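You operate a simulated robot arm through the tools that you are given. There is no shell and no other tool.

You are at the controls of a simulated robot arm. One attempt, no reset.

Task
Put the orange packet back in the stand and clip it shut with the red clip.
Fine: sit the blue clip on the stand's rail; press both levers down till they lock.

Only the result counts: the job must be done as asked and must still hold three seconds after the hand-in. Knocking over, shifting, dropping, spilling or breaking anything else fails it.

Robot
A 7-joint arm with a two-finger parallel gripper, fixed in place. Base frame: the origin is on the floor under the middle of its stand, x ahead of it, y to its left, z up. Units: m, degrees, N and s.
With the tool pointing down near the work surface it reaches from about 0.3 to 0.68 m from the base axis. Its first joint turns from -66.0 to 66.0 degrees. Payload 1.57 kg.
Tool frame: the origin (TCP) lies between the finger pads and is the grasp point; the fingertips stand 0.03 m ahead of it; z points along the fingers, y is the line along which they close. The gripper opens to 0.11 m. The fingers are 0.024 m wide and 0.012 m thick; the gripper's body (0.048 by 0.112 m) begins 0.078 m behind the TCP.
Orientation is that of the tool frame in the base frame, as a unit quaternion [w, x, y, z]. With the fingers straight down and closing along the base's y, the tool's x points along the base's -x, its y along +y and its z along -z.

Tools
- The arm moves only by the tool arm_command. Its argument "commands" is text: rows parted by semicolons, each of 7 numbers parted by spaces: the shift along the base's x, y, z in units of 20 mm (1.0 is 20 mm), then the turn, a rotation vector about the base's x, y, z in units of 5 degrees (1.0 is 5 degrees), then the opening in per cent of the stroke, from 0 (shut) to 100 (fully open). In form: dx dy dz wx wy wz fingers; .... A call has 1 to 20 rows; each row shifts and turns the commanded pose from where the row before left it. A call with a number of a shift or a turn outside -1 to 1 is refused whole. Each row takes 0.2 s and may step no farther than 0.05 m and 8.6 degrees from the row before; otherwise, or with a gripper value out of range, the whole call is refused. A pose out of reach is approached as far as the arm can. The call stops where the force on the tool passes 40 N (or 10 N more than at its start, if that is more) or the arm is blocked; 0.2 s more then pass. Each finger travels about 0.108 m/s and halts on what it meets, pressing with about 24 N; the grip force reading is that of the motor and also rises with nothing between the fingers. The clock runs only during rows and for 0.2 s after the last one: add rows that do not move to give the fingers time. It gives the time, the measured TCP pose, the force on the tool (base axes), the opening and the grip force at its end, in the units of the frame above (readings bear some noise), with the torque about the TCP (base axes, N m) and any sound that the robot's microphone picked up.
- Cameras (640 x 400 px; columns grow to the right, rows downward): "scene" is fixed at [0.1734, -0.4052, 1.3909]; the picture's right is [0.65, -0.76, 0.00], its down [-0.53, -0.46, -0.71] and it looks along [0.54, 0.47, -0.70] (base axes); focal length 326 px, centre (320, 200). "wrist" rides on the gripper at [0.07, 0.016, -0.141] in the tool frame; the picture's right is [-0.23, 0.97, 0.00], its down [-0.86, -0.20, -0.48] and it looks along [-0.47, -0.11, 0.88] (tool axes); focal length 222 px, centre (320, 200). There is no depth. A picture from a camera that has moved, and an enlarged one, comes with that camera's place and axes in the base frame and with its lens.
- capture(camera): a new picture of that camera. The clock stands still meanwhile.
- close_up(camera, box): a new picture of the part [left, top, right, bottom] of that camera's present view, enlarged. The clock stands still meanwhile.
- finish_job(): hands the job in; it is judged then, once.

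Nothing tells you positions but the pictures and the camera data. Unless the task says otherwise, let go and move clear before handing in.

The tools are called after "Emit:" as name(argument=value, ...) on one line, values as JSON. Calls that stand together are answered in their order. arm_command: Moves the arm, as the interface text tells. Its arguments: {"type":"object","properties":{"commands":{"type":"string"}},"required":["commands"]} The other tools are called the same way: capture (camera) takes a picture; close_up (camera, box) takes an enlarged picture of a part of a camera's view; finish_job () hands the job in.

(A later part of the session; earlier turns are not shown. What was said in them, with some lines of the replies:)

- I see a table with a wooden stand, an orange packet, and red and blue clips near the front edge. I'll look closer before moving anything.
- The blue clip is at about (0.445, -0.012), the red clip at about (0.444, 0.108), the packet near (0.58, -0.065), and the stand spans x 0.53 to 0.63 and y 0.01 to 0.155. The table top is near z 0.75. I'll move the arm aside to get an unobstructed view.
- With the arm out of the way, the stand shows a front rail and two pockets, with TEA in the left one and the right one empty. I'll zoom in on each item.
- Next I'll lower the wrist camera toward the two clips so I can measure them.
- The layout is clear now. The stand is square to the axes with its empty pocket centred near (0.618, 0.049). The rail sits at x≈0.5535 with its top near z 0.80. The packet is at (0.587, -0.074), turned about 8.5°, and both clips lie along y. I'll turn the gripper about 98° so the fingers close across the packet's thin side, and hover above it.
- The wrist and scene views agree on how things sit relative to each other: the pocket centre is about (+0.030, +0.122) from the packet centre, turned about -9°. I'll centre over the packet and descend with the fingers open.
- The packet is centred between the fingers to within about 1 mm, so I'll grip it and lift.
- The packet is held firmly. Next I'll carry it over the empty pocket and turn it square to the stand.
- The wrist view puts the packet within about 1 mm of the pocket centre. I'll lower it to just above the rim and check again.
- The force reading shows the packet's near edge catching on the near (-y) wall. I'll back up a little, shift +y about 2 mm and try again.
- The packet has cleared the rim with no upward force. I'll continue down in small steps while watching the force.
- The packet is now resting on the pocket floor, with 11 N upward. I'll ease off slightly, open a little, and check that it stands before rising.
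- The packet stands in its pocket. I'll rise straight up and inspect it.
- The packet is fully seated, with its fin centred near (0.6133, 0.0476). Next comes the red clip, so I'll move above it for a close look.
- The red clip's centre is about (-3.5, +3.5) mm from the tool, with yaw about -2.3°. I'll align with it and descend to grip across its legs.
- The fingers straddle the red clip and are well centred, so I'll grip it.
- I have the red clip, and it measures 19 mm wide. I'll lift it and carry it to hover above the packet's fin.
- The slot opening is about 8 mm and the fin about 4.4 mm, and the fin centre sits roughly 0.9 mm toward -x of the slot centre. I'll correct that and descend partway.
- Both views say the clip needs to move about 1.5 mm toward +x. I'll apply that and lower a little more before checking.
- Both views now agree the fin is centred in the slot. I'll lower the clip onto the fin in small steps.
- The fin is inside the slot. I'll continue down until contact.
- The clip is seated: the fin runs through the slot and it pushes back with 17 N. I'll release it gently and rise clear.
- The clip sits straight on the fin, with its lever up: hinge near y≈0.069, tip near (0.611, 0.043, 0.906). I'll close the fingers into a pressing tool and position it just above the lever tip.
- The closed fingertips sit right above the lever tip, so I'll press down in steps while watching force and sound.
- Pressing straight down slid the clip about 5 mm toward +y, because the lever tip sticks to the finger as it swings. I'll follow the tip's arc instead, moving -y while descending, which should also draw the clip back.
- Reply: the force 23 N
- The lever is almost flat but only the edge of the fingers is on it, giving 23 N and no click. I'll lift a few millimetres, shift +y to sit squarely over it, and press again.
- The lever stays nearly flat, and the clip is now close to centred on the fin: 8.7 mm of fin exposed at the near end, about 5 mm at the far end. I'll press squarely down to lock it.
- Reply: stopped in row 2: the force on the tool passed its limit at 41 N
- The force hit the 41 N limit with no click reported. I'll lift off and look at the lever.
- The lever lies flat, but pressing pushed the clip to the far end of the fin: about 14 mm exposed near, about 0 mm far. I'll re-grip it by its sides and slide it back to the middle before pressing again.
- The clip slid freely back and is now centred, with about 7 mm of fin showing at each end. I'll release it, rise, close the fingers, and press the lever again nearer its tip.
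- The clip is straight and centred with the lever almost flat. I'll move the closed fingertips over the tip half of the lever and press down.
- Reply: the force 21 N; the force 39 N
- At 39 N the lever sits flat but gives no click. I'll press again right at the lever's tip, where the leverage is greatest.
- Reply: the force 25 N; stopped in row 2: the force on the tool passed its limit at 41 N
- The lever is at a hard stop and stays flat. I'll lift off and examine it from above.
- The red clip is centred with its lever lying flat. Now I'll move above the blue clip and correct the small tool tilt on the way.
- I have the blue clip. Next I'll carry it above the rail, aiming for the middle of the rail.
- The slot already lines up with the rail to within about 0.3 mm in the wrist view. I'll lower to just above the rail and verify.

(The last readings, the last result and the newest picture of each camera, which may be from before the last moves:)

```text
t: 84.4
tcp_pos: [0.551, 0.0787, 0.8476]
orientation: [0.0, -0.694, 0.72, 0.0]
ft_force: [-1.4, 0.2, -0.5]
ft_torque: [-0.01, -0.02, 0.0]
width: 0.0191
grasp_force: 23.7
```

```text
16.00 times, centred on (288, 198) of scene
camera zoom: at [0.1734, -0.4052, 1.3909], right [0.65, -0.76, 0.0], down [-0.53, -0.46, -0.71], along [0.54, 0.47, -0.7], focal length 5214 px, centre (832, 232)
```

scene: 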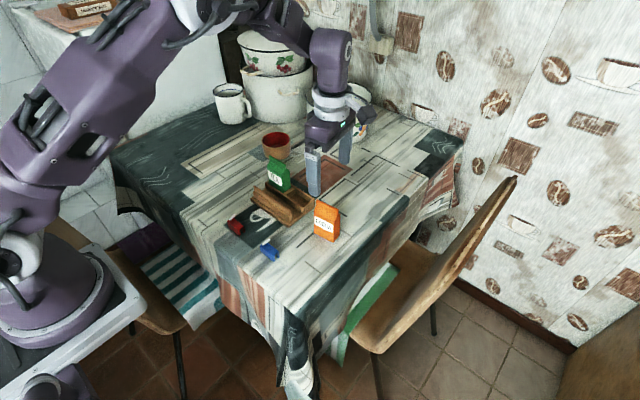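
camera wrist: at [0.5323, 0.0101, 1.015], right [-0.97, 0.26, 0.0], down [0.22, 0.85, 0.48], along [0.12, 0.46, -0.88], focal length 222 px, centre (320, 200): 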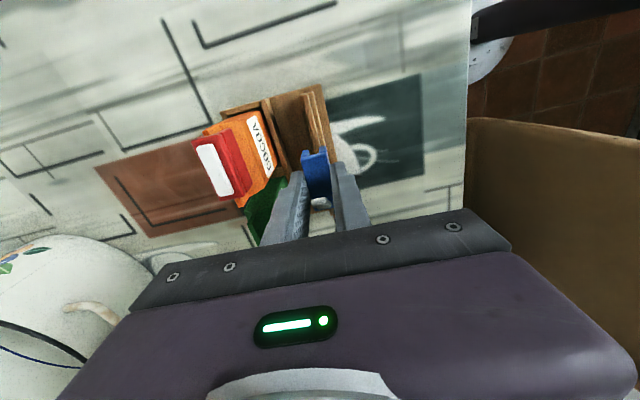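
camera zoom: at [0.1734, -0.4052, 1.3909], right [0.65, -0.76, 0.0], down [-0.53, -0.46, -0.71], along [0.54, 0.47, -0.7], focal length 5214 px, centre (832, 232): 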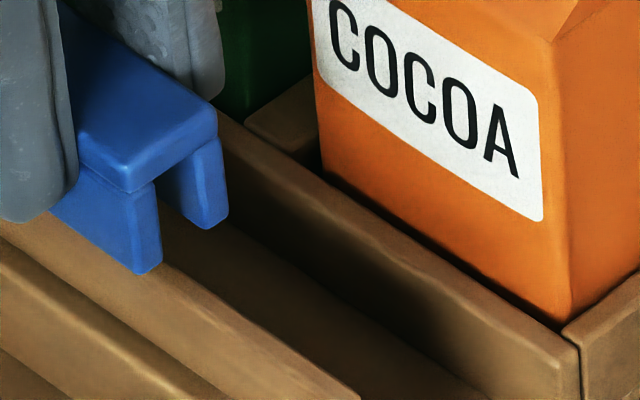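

Emit:
arm_command(commands="-0.03 0 -0.1 0 0 0 10; 0 0 -0.1 0 0 0 10; 0 0 -0.1 0 0 0 10; 0 0 0 0 0 0 10")

Emit:
close_up(camera="wrist", box=[304, 135, 334, 160])

Emit:
close_up(camera="scene", box=[270, 183, 300, 213])

```text
t: 85.4
tcp_pos: [0.549, 0.0795, 0.8424]
orientation: [0.0, -0.694, 0.72, -0.001]
ft_force: [0.6, 0.6, -0.6]
ft_torque: [0.01, -0.03, 0.0]
width: 0.0189
grasp_force: 23.8
```

```text
16.00 times, centred on (319, 148) of wrist
camera zoom: at [0.5311, 0.0111, 0.9822], right [-0.96, 0.26, 0.0], down [0.23, 0.85, 0.48], along [0.13, 0.46, -0.88], focal length 3554 px, centre (336, 1040)
```

zoom: 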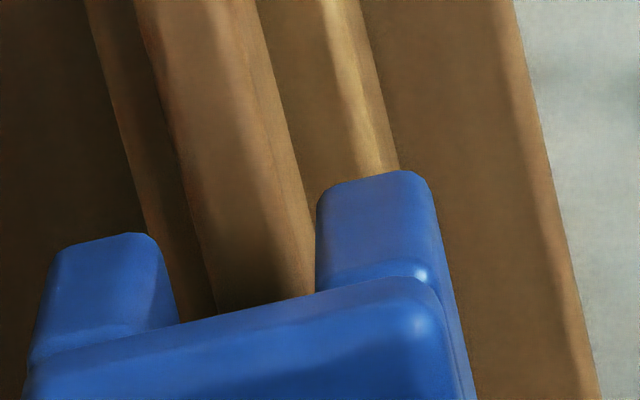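

```text
13.33 times, centred on (285, 198) of scene
camera zoom: at [0.1734, -0.4052, 1.3909], right [0.65, -0.76, 0.0], down [-0.53, -0.46, -0.71], along [0.54, 0.47, -0.7], focal length 4345 px, centre (787, 227)
```

zoom: 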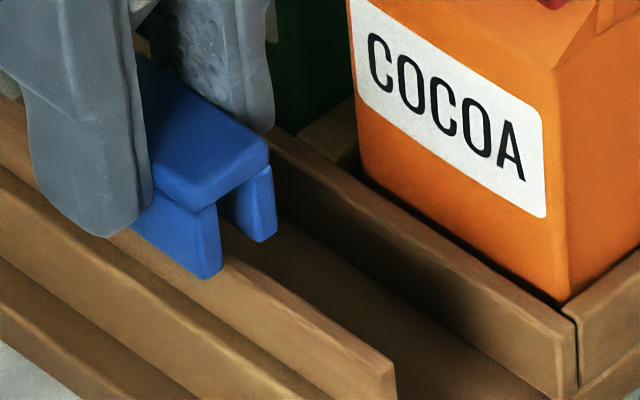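

Both views now show the rail centred in the slot. I'll lower in small steps.

Emit:
arm_command(commands="0 0 -0.1 0 0 0 10; 0 0 -0.1 0 0 0 10; 0 0 -0.1 0 0 0 10; 0 0 0 0 0 0 10")

Emit:
close_up(camera="wrist", box=[304, 135, 334, 160])

Emit:
close_up(camera="scene", box=[270, 183, 300, 213])

```text
t: 86.4
tcp_pos: [0.5496, 0.079, 0.8361]
orientation: [0.0, -0.694, 0.72, 0.0]
ft_force: [0.6, -0.4, 0.4]
ft_torque: [0.02, 0.0, -0.02]
width: 0.0189
grasp_force: 24.0
```

```text
16.00 times, centred on (319, 148) of wrist
camera zoom: at [0.531, 0.0103, 0.9759], right [-0.96, 0.26, 0.0], down [0.23, 0.85, 0.48], along [0.13, 0.46, -0.88], focal length 3554 px, centre (336, 1040)
```

zoom: 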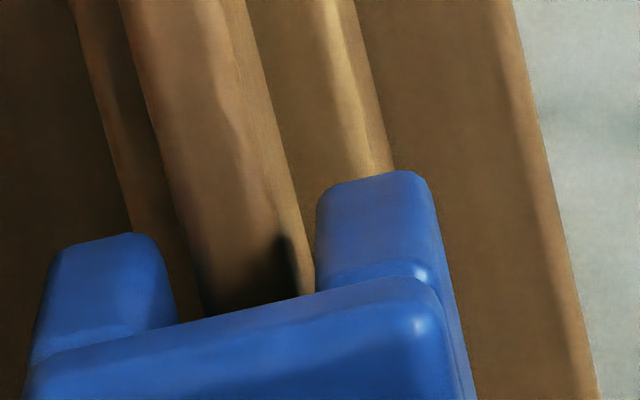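

```text
13.33 times, centred on (285, 198) of scene
camera zoom: at [0.1734, -0.4052, 1.3909], right [0.65, -0.76, 0.0], down [-0.53, -0.46, -0.71], along [0.54, 0.47, -0.7], focal length 4345 px, centre (787, 227)
```

zoom: 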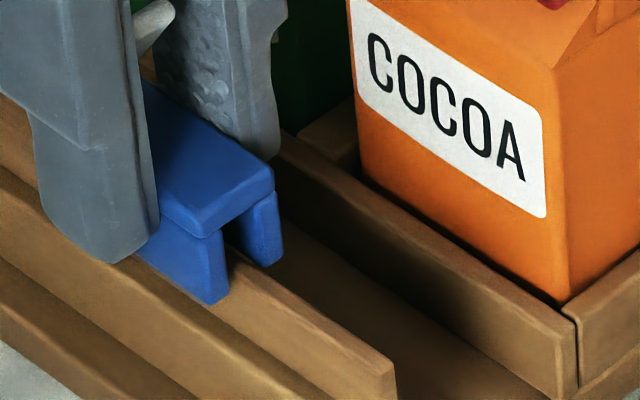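

The rail has entered the slot. I'll continue down until it seats.

Emit:
arm_command(commands="0 0 -0.1 0 0 0 10; 0 0 -0.1 0 0 0 10; 0 0 -0.1 0 0 0 10; 0 0 0 0 0 0 10")

Emit:
close_up(camera="scene", box=[270, 183, 300, 213])

```text
t: 87.4
tcp_pos: [0.549, 0.079, 0.8297]
orientation: [0.0, -0.694, 0.72, 0.0]
ft_force: [0.3, 0.0, -0.5]
ft_torque: [-0.02, 0.01, 0.02]
width: 0.0189
grasp_force: 24.2
```

```text
13.33 times, centred on (285, 198) of scene
camera zoom: at [0.1734, -0.4052, 1.3909], right [0.65, -0.76, 0.0], down [-0.53, -0.46, -0.71], along [0.54, 0.47, -0.7], focal length 4345 px, centre (787, 227)
```

zoom: 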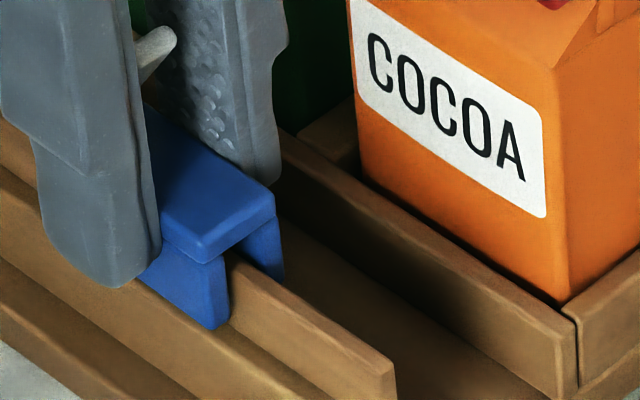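

Emit:
arm_command(commands="0 0 -0.08 0 0 0 10; 0 0 -0.08 0 0 0 10; 0 0 0 0 0 0 10")

```text
t: 88.2
tcp_pos: [0.5494, 0.0797, 0.8249]
orientation: [0.001, -0.695, 0.719, 0.0]
ft_force: [0.2, -0.4, -0.3]
ft_torque: [0.02, 0.01, 0.01]
width: 0.0191
grasp_force: 24.4
```

Emit:
arm_command(commands="0 0 -0.06 0 0 0 10; 0 0 -0.06 0 0 0 10; 0 0 0 0 0 0 10")

Emit:
close_up(camera="scene", box=[270, 183, 300, 213])

```text
t: 89.0
tcp_pos: [0.5497, 0.0787, 0.8244]
orientation: [-0.001, -0.694, 0.72, 0.0]
ft_force: [-0.4, -0.7, 0.2]
ft_torque: [0.02, -0.01, 0.0]
width: 0.0189
grasp_force: 23.9
```

```text
13.33 times, centred on (285, 198) of scene
camera zoom: at [0.1734, -0.4052, 1.3909], right [0.65, -0.76, 0.0], down [-0.53, -0.46, -0.71], along [0.54, 0.47, -0.7], focal length 4345 px, centre (787, 227)
```

zoom: 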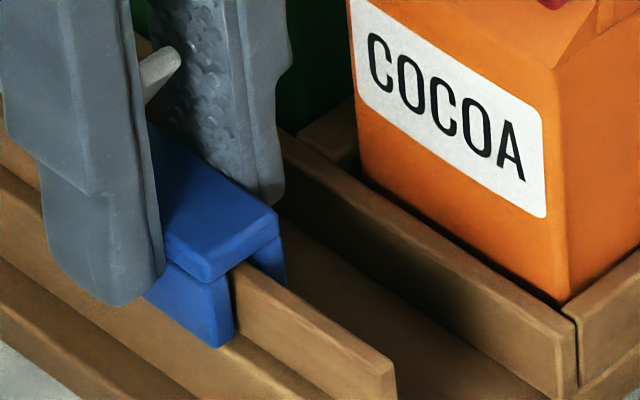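

Emit:
arm_command(commands="0 0 -0.05 0 0 0 10; 0 0 -0.05 0 0 0 10; 0 0 0 0 0 0 10")

```text
t: 89.8
tcp_pos: [0.5499, 0.0795, 0.8211]
orientation: [0.0, -0.694, 0.72, 0.0]
ft_force: [-2.2, -0.1, 10.2]
ft_torque: [-0.02, 0.08, -0.02]
width: 0.0191
grasp_force: 24.1
```

The clip is seated on the rail at 10 N. I'll ease off, release, and rise clear.

Emit:
arm_command(commands="0 0 0.04 0 0 0 10; 0 0 0 0 0 0 18; 0 0 0 0 0 0 26; 0 0 0 0 0 0 30; 0 0 0 0 0 0 30; 0 0 0.5 0 0 0 30; 0 0 1 0 0 0 30; 0 0 1 0 0 0 30; 0 0 1 0 0 0 30; 0 0 1 0 0 0 30; 0 0 0 0 0 0 30; 0 0 0 0 0 0 30")

Emit:
close_up(camera="scene", box=[255, 165, 310, 220])

Emit:
close_up(camera="wrist", box=[285, 95, 365, 205])

```text
t: 92.4
tcp_pos: [0.5504, 0.0777, 0.9149]
orientation: [0.0, -0.694, 0.72, 0.0]
ft_force: [0.5, 0.5, 0.1]
ft_torque: [0.02, 0.01, 0.03]
width: 0.0329
grasp_force: 0.0
```

```text
7.27 times, centred on (282, 192) of scene
camera zoom: at [0.1734, -0.4052, 1.3909], right [0.65, -0.76, 0.0], down [-0.53, -0.46, -0.71], along [0.54, 0.47, -0.7], focal length 2370 px, centre (593, 254)
```

zoom: 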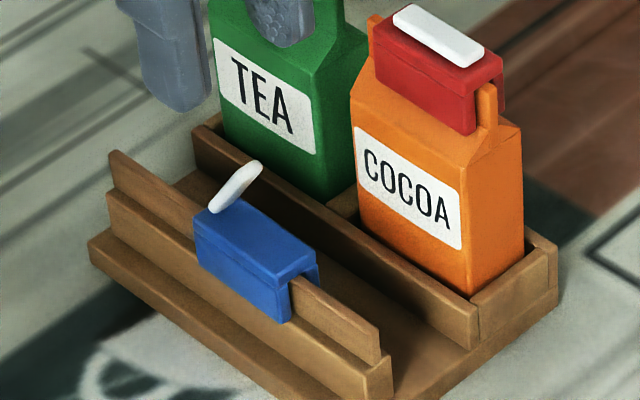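

```text
3.64 times, centred on (325, 150) of wrist
camera zoom: at [0.5317, 0.0101, 1.0542], right [-0.96, 0.26, 0.0], down [0.23, 0.85, 0.48], along [0.13, 0.46, -0.88], focal length 808 px, centre (302, 382)
```

zoom: 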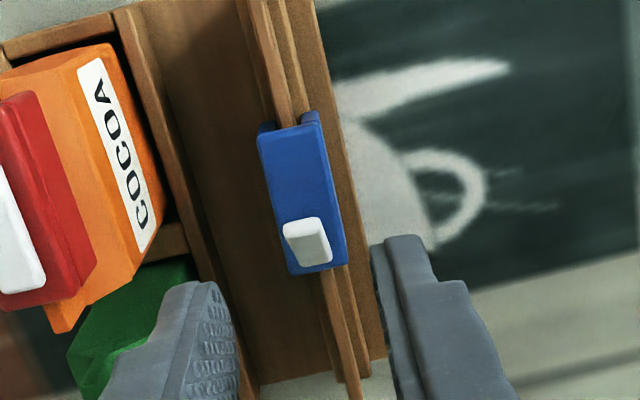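

The blue clip sits squarely on the rail, lever tip near (0.550, 0.075, 0.841) and hinge near y≈0.100. I'll close the fingers and move just above the lever tip.

Emit:
arm_command(commands="0 0 0 0 0 0 10; 0 -0.375 0 0 0 0 0; 0 0 0 0 0 0 0; 0 0 -0.6 0 0 0 0; 0 0 -0.6 0 0 0 0; 0 0 -0.5 0 0 0 0; 0 0 0 0 0 0 0; 0 0 0 0 0 0 0")

Emit:
close_up(camera="scene", box=[255, 160, 310, 220])

```text
t: 94.2
tcp_pos: [0.5493, 0.0704, 0.8788]
orientation: [0.001, -0.694, 0.72, 0.0]
ft_force: [-0.4, 0.2, -0.6]
ft_torque: [0.02, 0.0, 0.0]
width: 0.0
grasp_force: 21.1
```

```text
6.67 times, centred on (282, 190) of scene
camera zoom: at [0.1734, -0.4052, 1.3909], right [0.65, -0.76, 0.0], down [-0.53, -0.46, -0.71], along [0.54, 0.47, -0.7], focal length 2172 px, centre (570, 267)
```

zoom: 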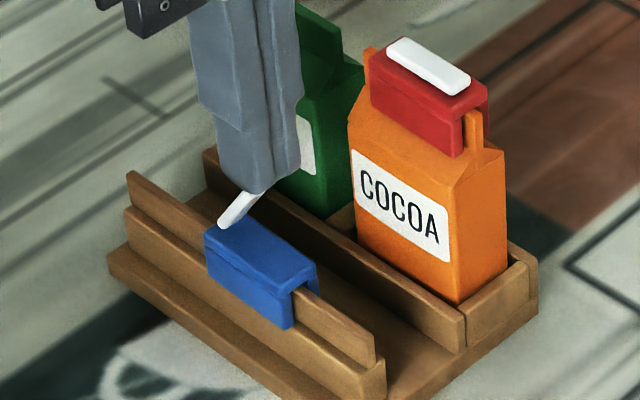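

Emit:
arm_command(commands="0 0 -0.3 0 0 0 0; 0 -0.21 -0.18 0 0 0 0; 0 -0.18 -0.21 0 0 0 0; 0 -0.155 -0.235 0 0 0 0; 0 0 0 0 0 0 0")

Emit:
close_up(camera="scene", box=[255, 160, 310, 220])

```text
t: 95.4
tcp_pos: [0.55, 0.0609, 0.8609]
orientation: [-0.001, -0.694, 0.72, 0.0]
ft_force: [0.2, 0.2, -0.4]
ft_torque: [0.01, 0.03, -0.01]
width: 0.0
grasp_force: 21.4
```

```text
6.67 times, centred on (282, 190) of scene
camera zoom: at [0.1734, -0.4052, 1.3909], right [0.65, -0.76, 0.0], down [-0.53, -0.46, -0.71], along [0.54, 0.47, -0.7], focal length 2172 px, centre (570, 267)
```

zoom: 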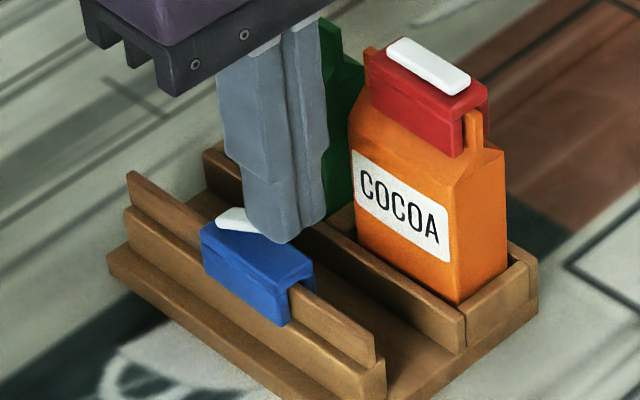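

Emit:
arm_command(commands="0 -0.14 -0.25 0 0 0 0; 0 -0.1 -0.25 0 0 0 0; 0 -0.05 -0.2 0 0 0 0; 0 0 0 0 0 0 0")

Emit:
close_up(camera="scene", box=[255, 160, 310, 220])

```text
t: 96.4
tcp_pos: [0.5496, 0.0549, 0.8469]
orientation: [0.0, -0.695, 0.719, 0.001]
ft_force: [-0.7, 0.3, 0.4]
ft_torque: [0.0, 0.01, -0.03]
width: 0.0
grasp_force: 21.1
```

```text
6.67 times, centred on (282, 190) of scene
camera zoom: at [0.1734, -0.4052, 1.3909], right [0.65, -0.76, 0.0], down [-0.53, -0.46, -0.71], along [0.54, 0.47, -0.7], focal length 2172 px, centre (570, 267)
```

zoom: 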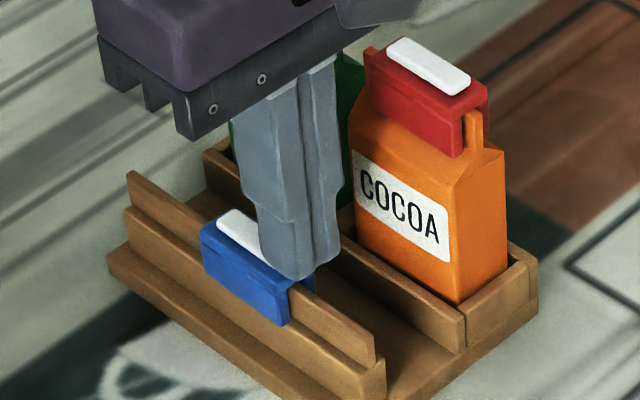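

Emit:
arm_command(commands="0 0 -0.1 0 0 0 0; 0 0 -0.07 0 0 0 0; 0 0 0 0 0 0 0")

```text
t: 97.2
tcp_pos: [0.5498, 0.0556, 0.843]
orientation: [0.0, -0.694, 0.72, 0.0]
ft_force: [-1.6, -2.0, 12.2]
ft_torque: [0.07, -0.01, 0.0]
width: 0.0
grasp_force: 21.1
```

Emit:
arm_command(commands="0 0 -0.03 0 0 0 0; 0 0 0 0 0 0 0; 0 0 0 0 0 0 0")

Emit:
close_up(camera="scene", box=[260, 175, 305, 215])

```text
t: 98.0
tcp_pos: [0.5504, 0.0561, 0.843]
orientation: [0.0, -0.694, 0.72, -0.001]
ft_force: [-0.7, -2.2, 27.2]
ft_torque: [0.23, -0.01, -0.02]
width: 0.0001
grasp_force: 20.8
```

```text
10.00 times, centred on (282, 195) of scene
camera zoom: at [0.1729, -0.4053, 1.3909], right [0.65, -0.76, 0.0], down [-0.53, -0.46, -0.71], along [0.54, 0.47, -0.7], focal length 3259 px, centre (695, 250)
```

zoom: 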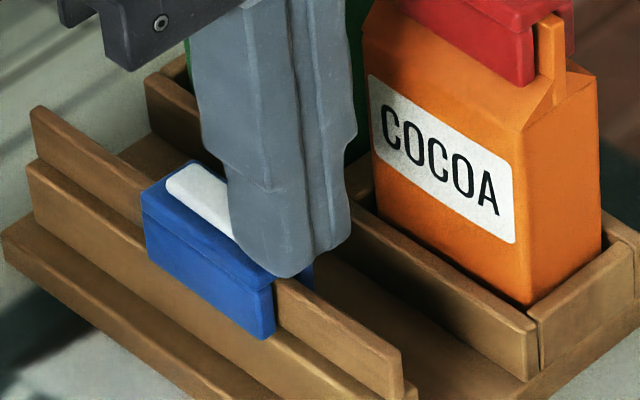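

Emit:
arm_command(commands="0 0 -0.02 0 0 0 0; 0 0 0 0 0 0 0; 0 0 0 0 0 0 0")

```text
t: 98.8
tcp_pos: [0.551, 0.0554, 0.8418]
orientation: [0.002, -0.694, 0.72, -0.002]
ft_force: [-3.6, -1.1, 18.4]
ft_torque: [0.17, 0.11, 0.18]
width: 0.0
grasp_force: 21.2
stopped in row 3: the force on the tool passed its limit at 41 N (the readings are from after the stop); the commanded pose is now the measured one
```

Emit:
arm_command(commands="0 0 0.3 0 0 0 0; 0 0 1 0 0 0 0; 0 0 1 0 0 0 0; 0 0 1 0 0 0 15; 0 0 0 0 0.08 0 34; 0 0 0 0 0 0 34")

Emit:
close_up(camera="scene", box=[260, 175, 305, 215])

Emit:
close_up(camera="wrist", box=[285, 95, 365, 205])

```text
t: 100.2
tcp_pos: [0.5496, 0.0543, 0.9078]
orientation: [-0.002, -0.694, 0.72, 0.002]
ft_force: [-0.1, -0.2, -1.0]
ft_torque: [-0.01, -0.01, -0.03]
width: 0.0372
grasp_force: 0.2
```

```text
10.00 times, centred on (282, 195) of scene
camera zoom: at [0.1734, -0.4052, 1.3909], right [0.65, -0.76, 0.0], down [-0.53, -0.46, -0.71], along [0.54, 0.47, -0.7], focal length 3259 px, centre (695, 250)
```

zoom: 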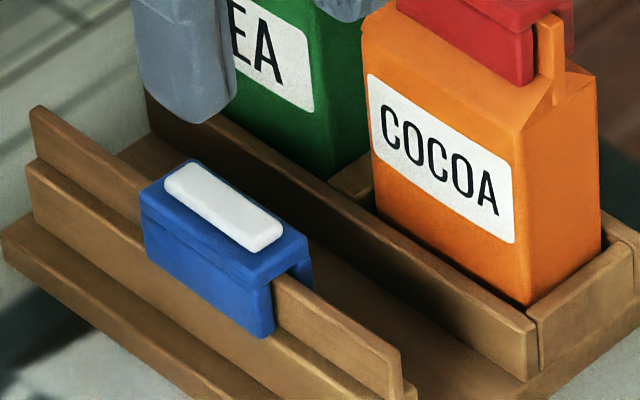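

```text
3.64 times, centred on (325, 150) of wrist
camera zoom: at [0.5327, -0.0135, 1.0479], right [-0.96, 0.26, 0.0], down [0.23, 0.85, 0.48], along [0.12, 0.46, -0.88], focal length 808 px, centre (302, 382)
```

zoom: 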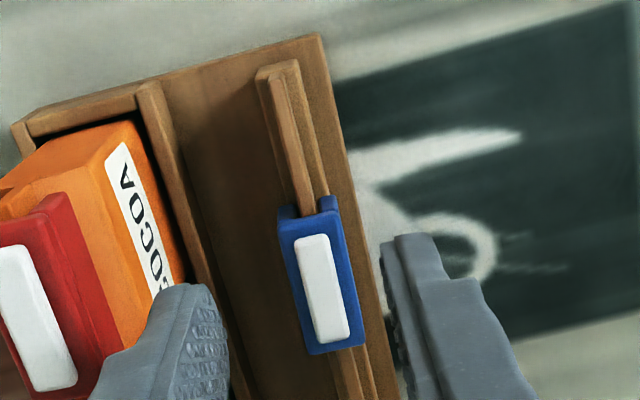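

Emit:
close_up(camera="scene", box=[272, 188, 294, 212])

Emit:
close_up(camera="scene", box=[286, 160, 310, 186])

Emit:
close_up(camera="wrist", box=[312, 145, 348, 195])

Emit:
close_up(camera="wrist", box=[235, 140, 275, 210])

```text
16.00 times, centred on (283, 200) of scene
camera zoom: at [0.1734, -0.4052, 1.3909], right [0.65, -0.76, 0.0], down [-0.53, -0.46, -0.71], along [0.54, 0.47, -0.7], focal length 5214 px, centre (912, 200)
```

zoom: 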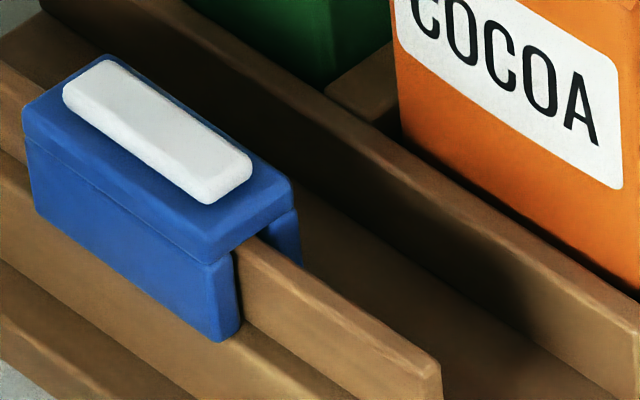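

```text
15.38 times, centred on (298, 173) of scene
camera zoom: at [0.1734, -0.4052, 1.3909], right [0.65, -0.76, 0.0], down [-0.53, -0.46, -0.71], along [0.54, 0.47, -0.7], focal length 5013 px, centre (658, 615)
```

zoom: 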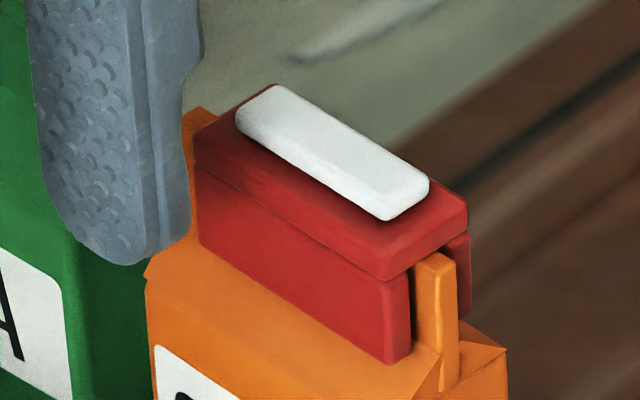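

```text
8.00 times, centred on (330, 170) of wrist
camera zoom: at [0.5327, -0.0135, 1.0479], right [-0.96, 0.26, 0.0], down [0.23, 0.85, 0.48], along [0.12, 0.46, -0.88], focal length 1777 px, centre (240, 440)
```

zoom: 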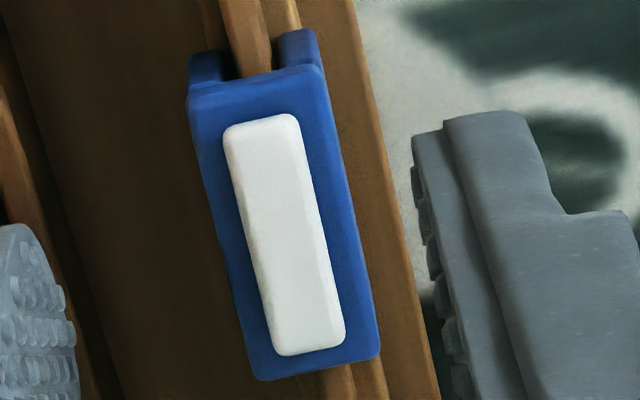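

```text
5.71 times, centred on (255, 175) of wrist
camera zoom: at [0.5327, -0.0135, 1.0479], right [-0.96, 0.26, 0.0], down [0.23, 0.85, 0.48], along [0.12, 0.46, -0.88], focal length 1269 px, centre (691, 343)
```

zoom: 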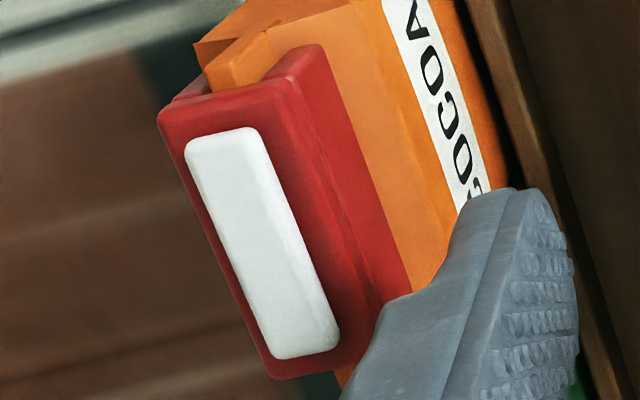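

Both levers lie flat and stay down after release. I'll raise the arm clear and check the whole scene.

Emit:
arm_command(commands="0 0 1 0 0 0 34; 0 0 1 0 0 0 34; 0 0 1 0 0 0 34; 0 0 1 0 0 0 34; 0 0 1 0 0 0 34; 0 0 1 0 0 0 34; -0.8 0.3 0 0 0 0 34; -0.8 0.3 0 0 0 0 34; -0.8 0.3 0 0 0 0 34; -0.8 0.3 0 0 0 0 34; -0.8 0.3 0 0 0 0 34; -0.8 0.3 0 0 0 0 34; -0.8 0.3 0 0 0 0 34; -0.8 0.3 0 0 0 0 34; 0 0 0 0 0 0 34")

Emit:
capture(camera="scene")

Emit:
close_up(camera="scene", box=[245, 145, 335, 230])

Emit:
close_up(camera="scene", box=[282, 155, 316, 190])

Emit:
close_up(camera="scene", box=[266, 183, 300, 218])

```text
t: 103.4
tcp_pos: [0.424, 0.1029, 1.027]
orientation: [-0.001, -0.694, 0.72, 0.002]
ft_force: [-0.3, -0.4, -1.0]
ft_torque: [-0.02, -0.01, 0.0]
width: 0.0373
grasp_force: 0.0
```

```text
taken
```

scene: 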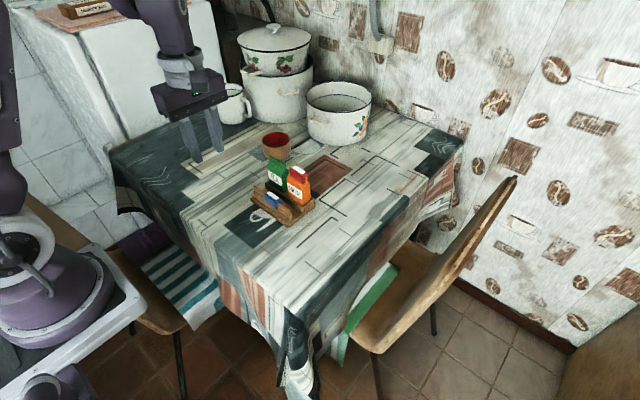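

```text
4.71 times, centred on (290, 188) of scene
camera zoom: at [0.1734, -0.4052, 1.3909], right [0.65, -0.76, 0.0], down [-0.53, -0.46, -0.71], along [0.54, 0.47, -0.7], focal length 1534 px, centre (461, 259)
```

zoom: 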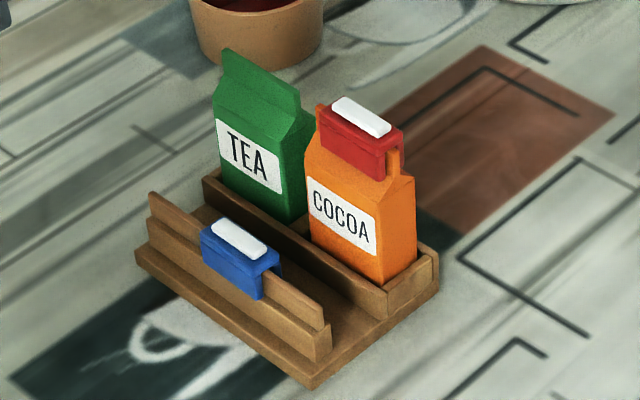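

```text
11.43 times, centred on (299, 172) of scene
camera zoom: at [0.1734, -0.4052, 1.3909], right [0.65, -0.76, 0.0], down [-0.53, -0.46, -0.71], along [0.54, 0.47, -0.7], focal length 3724 px, centre (560, 514)
```

zoom: 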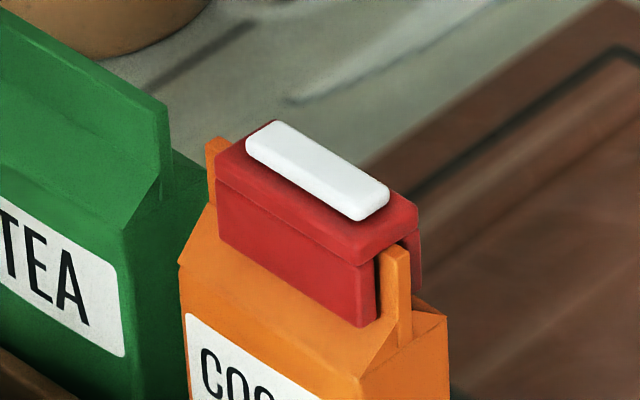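

```text
11.43 times, centred on (283, 200) of scene
camera zoom: at [0.1734, -0.4052, 1.3909], right [0.65, -0.76, 0.0], down [-0.53, -0.46, -0.71], along [0.54, 0.47, -0.7], focal length 3724 px, centre (743, 194)
```

zoom: 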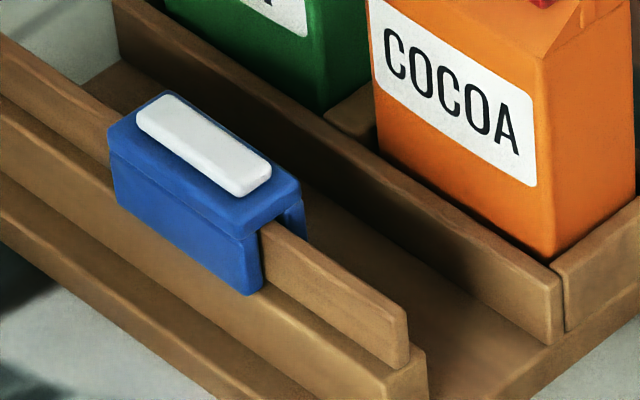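

Emit:
close_up(camera="scene", box=[292, 162, 308, 178])

Emit:
close_up(camera="scene", box=[272, 188, 288, 204])

```text
16.00 times, centred on (300, 170) of scene
camera zoom: at [0.1734, -0.4052, 1.3909], right [0.65, -0.76, 0.0], down [-0.53, -0.46, -0.71], along [0.54, 0.47, -0.7], focal length 5214 px, centre (640, 680)
```

zoom: 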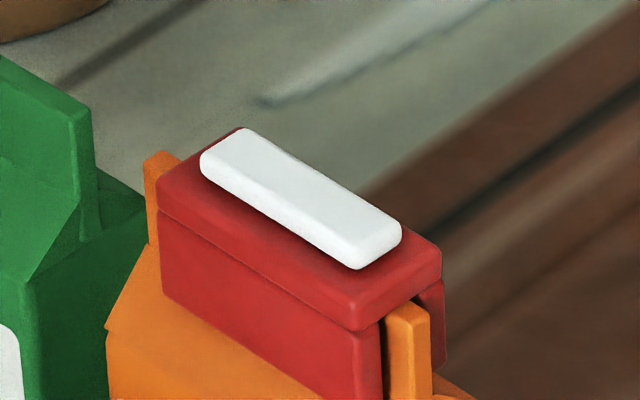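

```text
16.00 times, centred on (280, 196) of scene
camera zoom: at [0.1734, -0.4052, 1.3909], right [0.65, -0.76, 0.0], down [-0.53, -0.46, -0.71], along [0.54, 0.47, -0.7], focal length 5214 px, centre (960, 264)
```

zoom: 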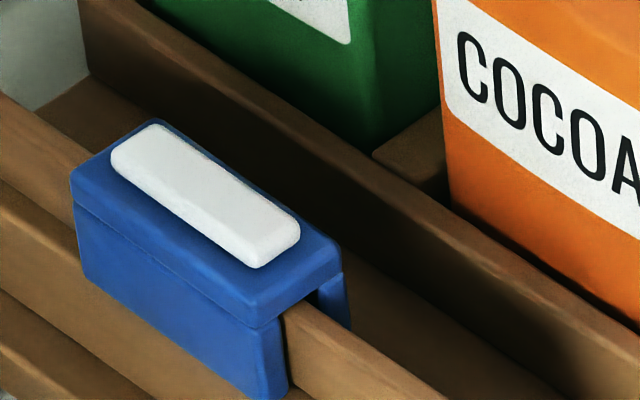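

The job is in place as far as the pictures and readings show:

- **Packet:** the cocoa packet stands in its pocket.
- **Red clip:** it grips the packet's fin, with its lever flat.
- **Blue clip:** it sits on the rail, with its lever flat.
- **Everything else:** nothing else appears to have moved.

I pressed both levers to a hard stop at about 41 N. They stayed down after release, though the microphone never reported a click. The arm is clear and the gripper is empty, so I'm handing in.

Emit:
finish_job()

```text
The job is handed in.
```

I put the cocoa packet back in the stand's empty pocket, with the red clip over its folded top and the blue clip on the rail. I pressed both levers flat and handed the job in. I don't know how it was judged, because the hand-in only confirmed it was received.

- **Locking:** I can't be sure the levers locked, because the microphone never picked up a click. I pressed each one to a hard stop at about 41 N, and both were still flat after I let go and moved away.
- **Red clip:** my first press slid it along the packet's top. I gripped it again, moved it back to the middle and pressed the lever again. It slid freely then, even with the lever already down, so the lever may not be clamping it tightly.
- **Packet:** it caught on the pocket wall on the first try. I lifted it slightly, shifted it about 1.5 mm, and it went in cleanly.

In the last pictures the tea packet, the stand and the other things on the table look unmoved.
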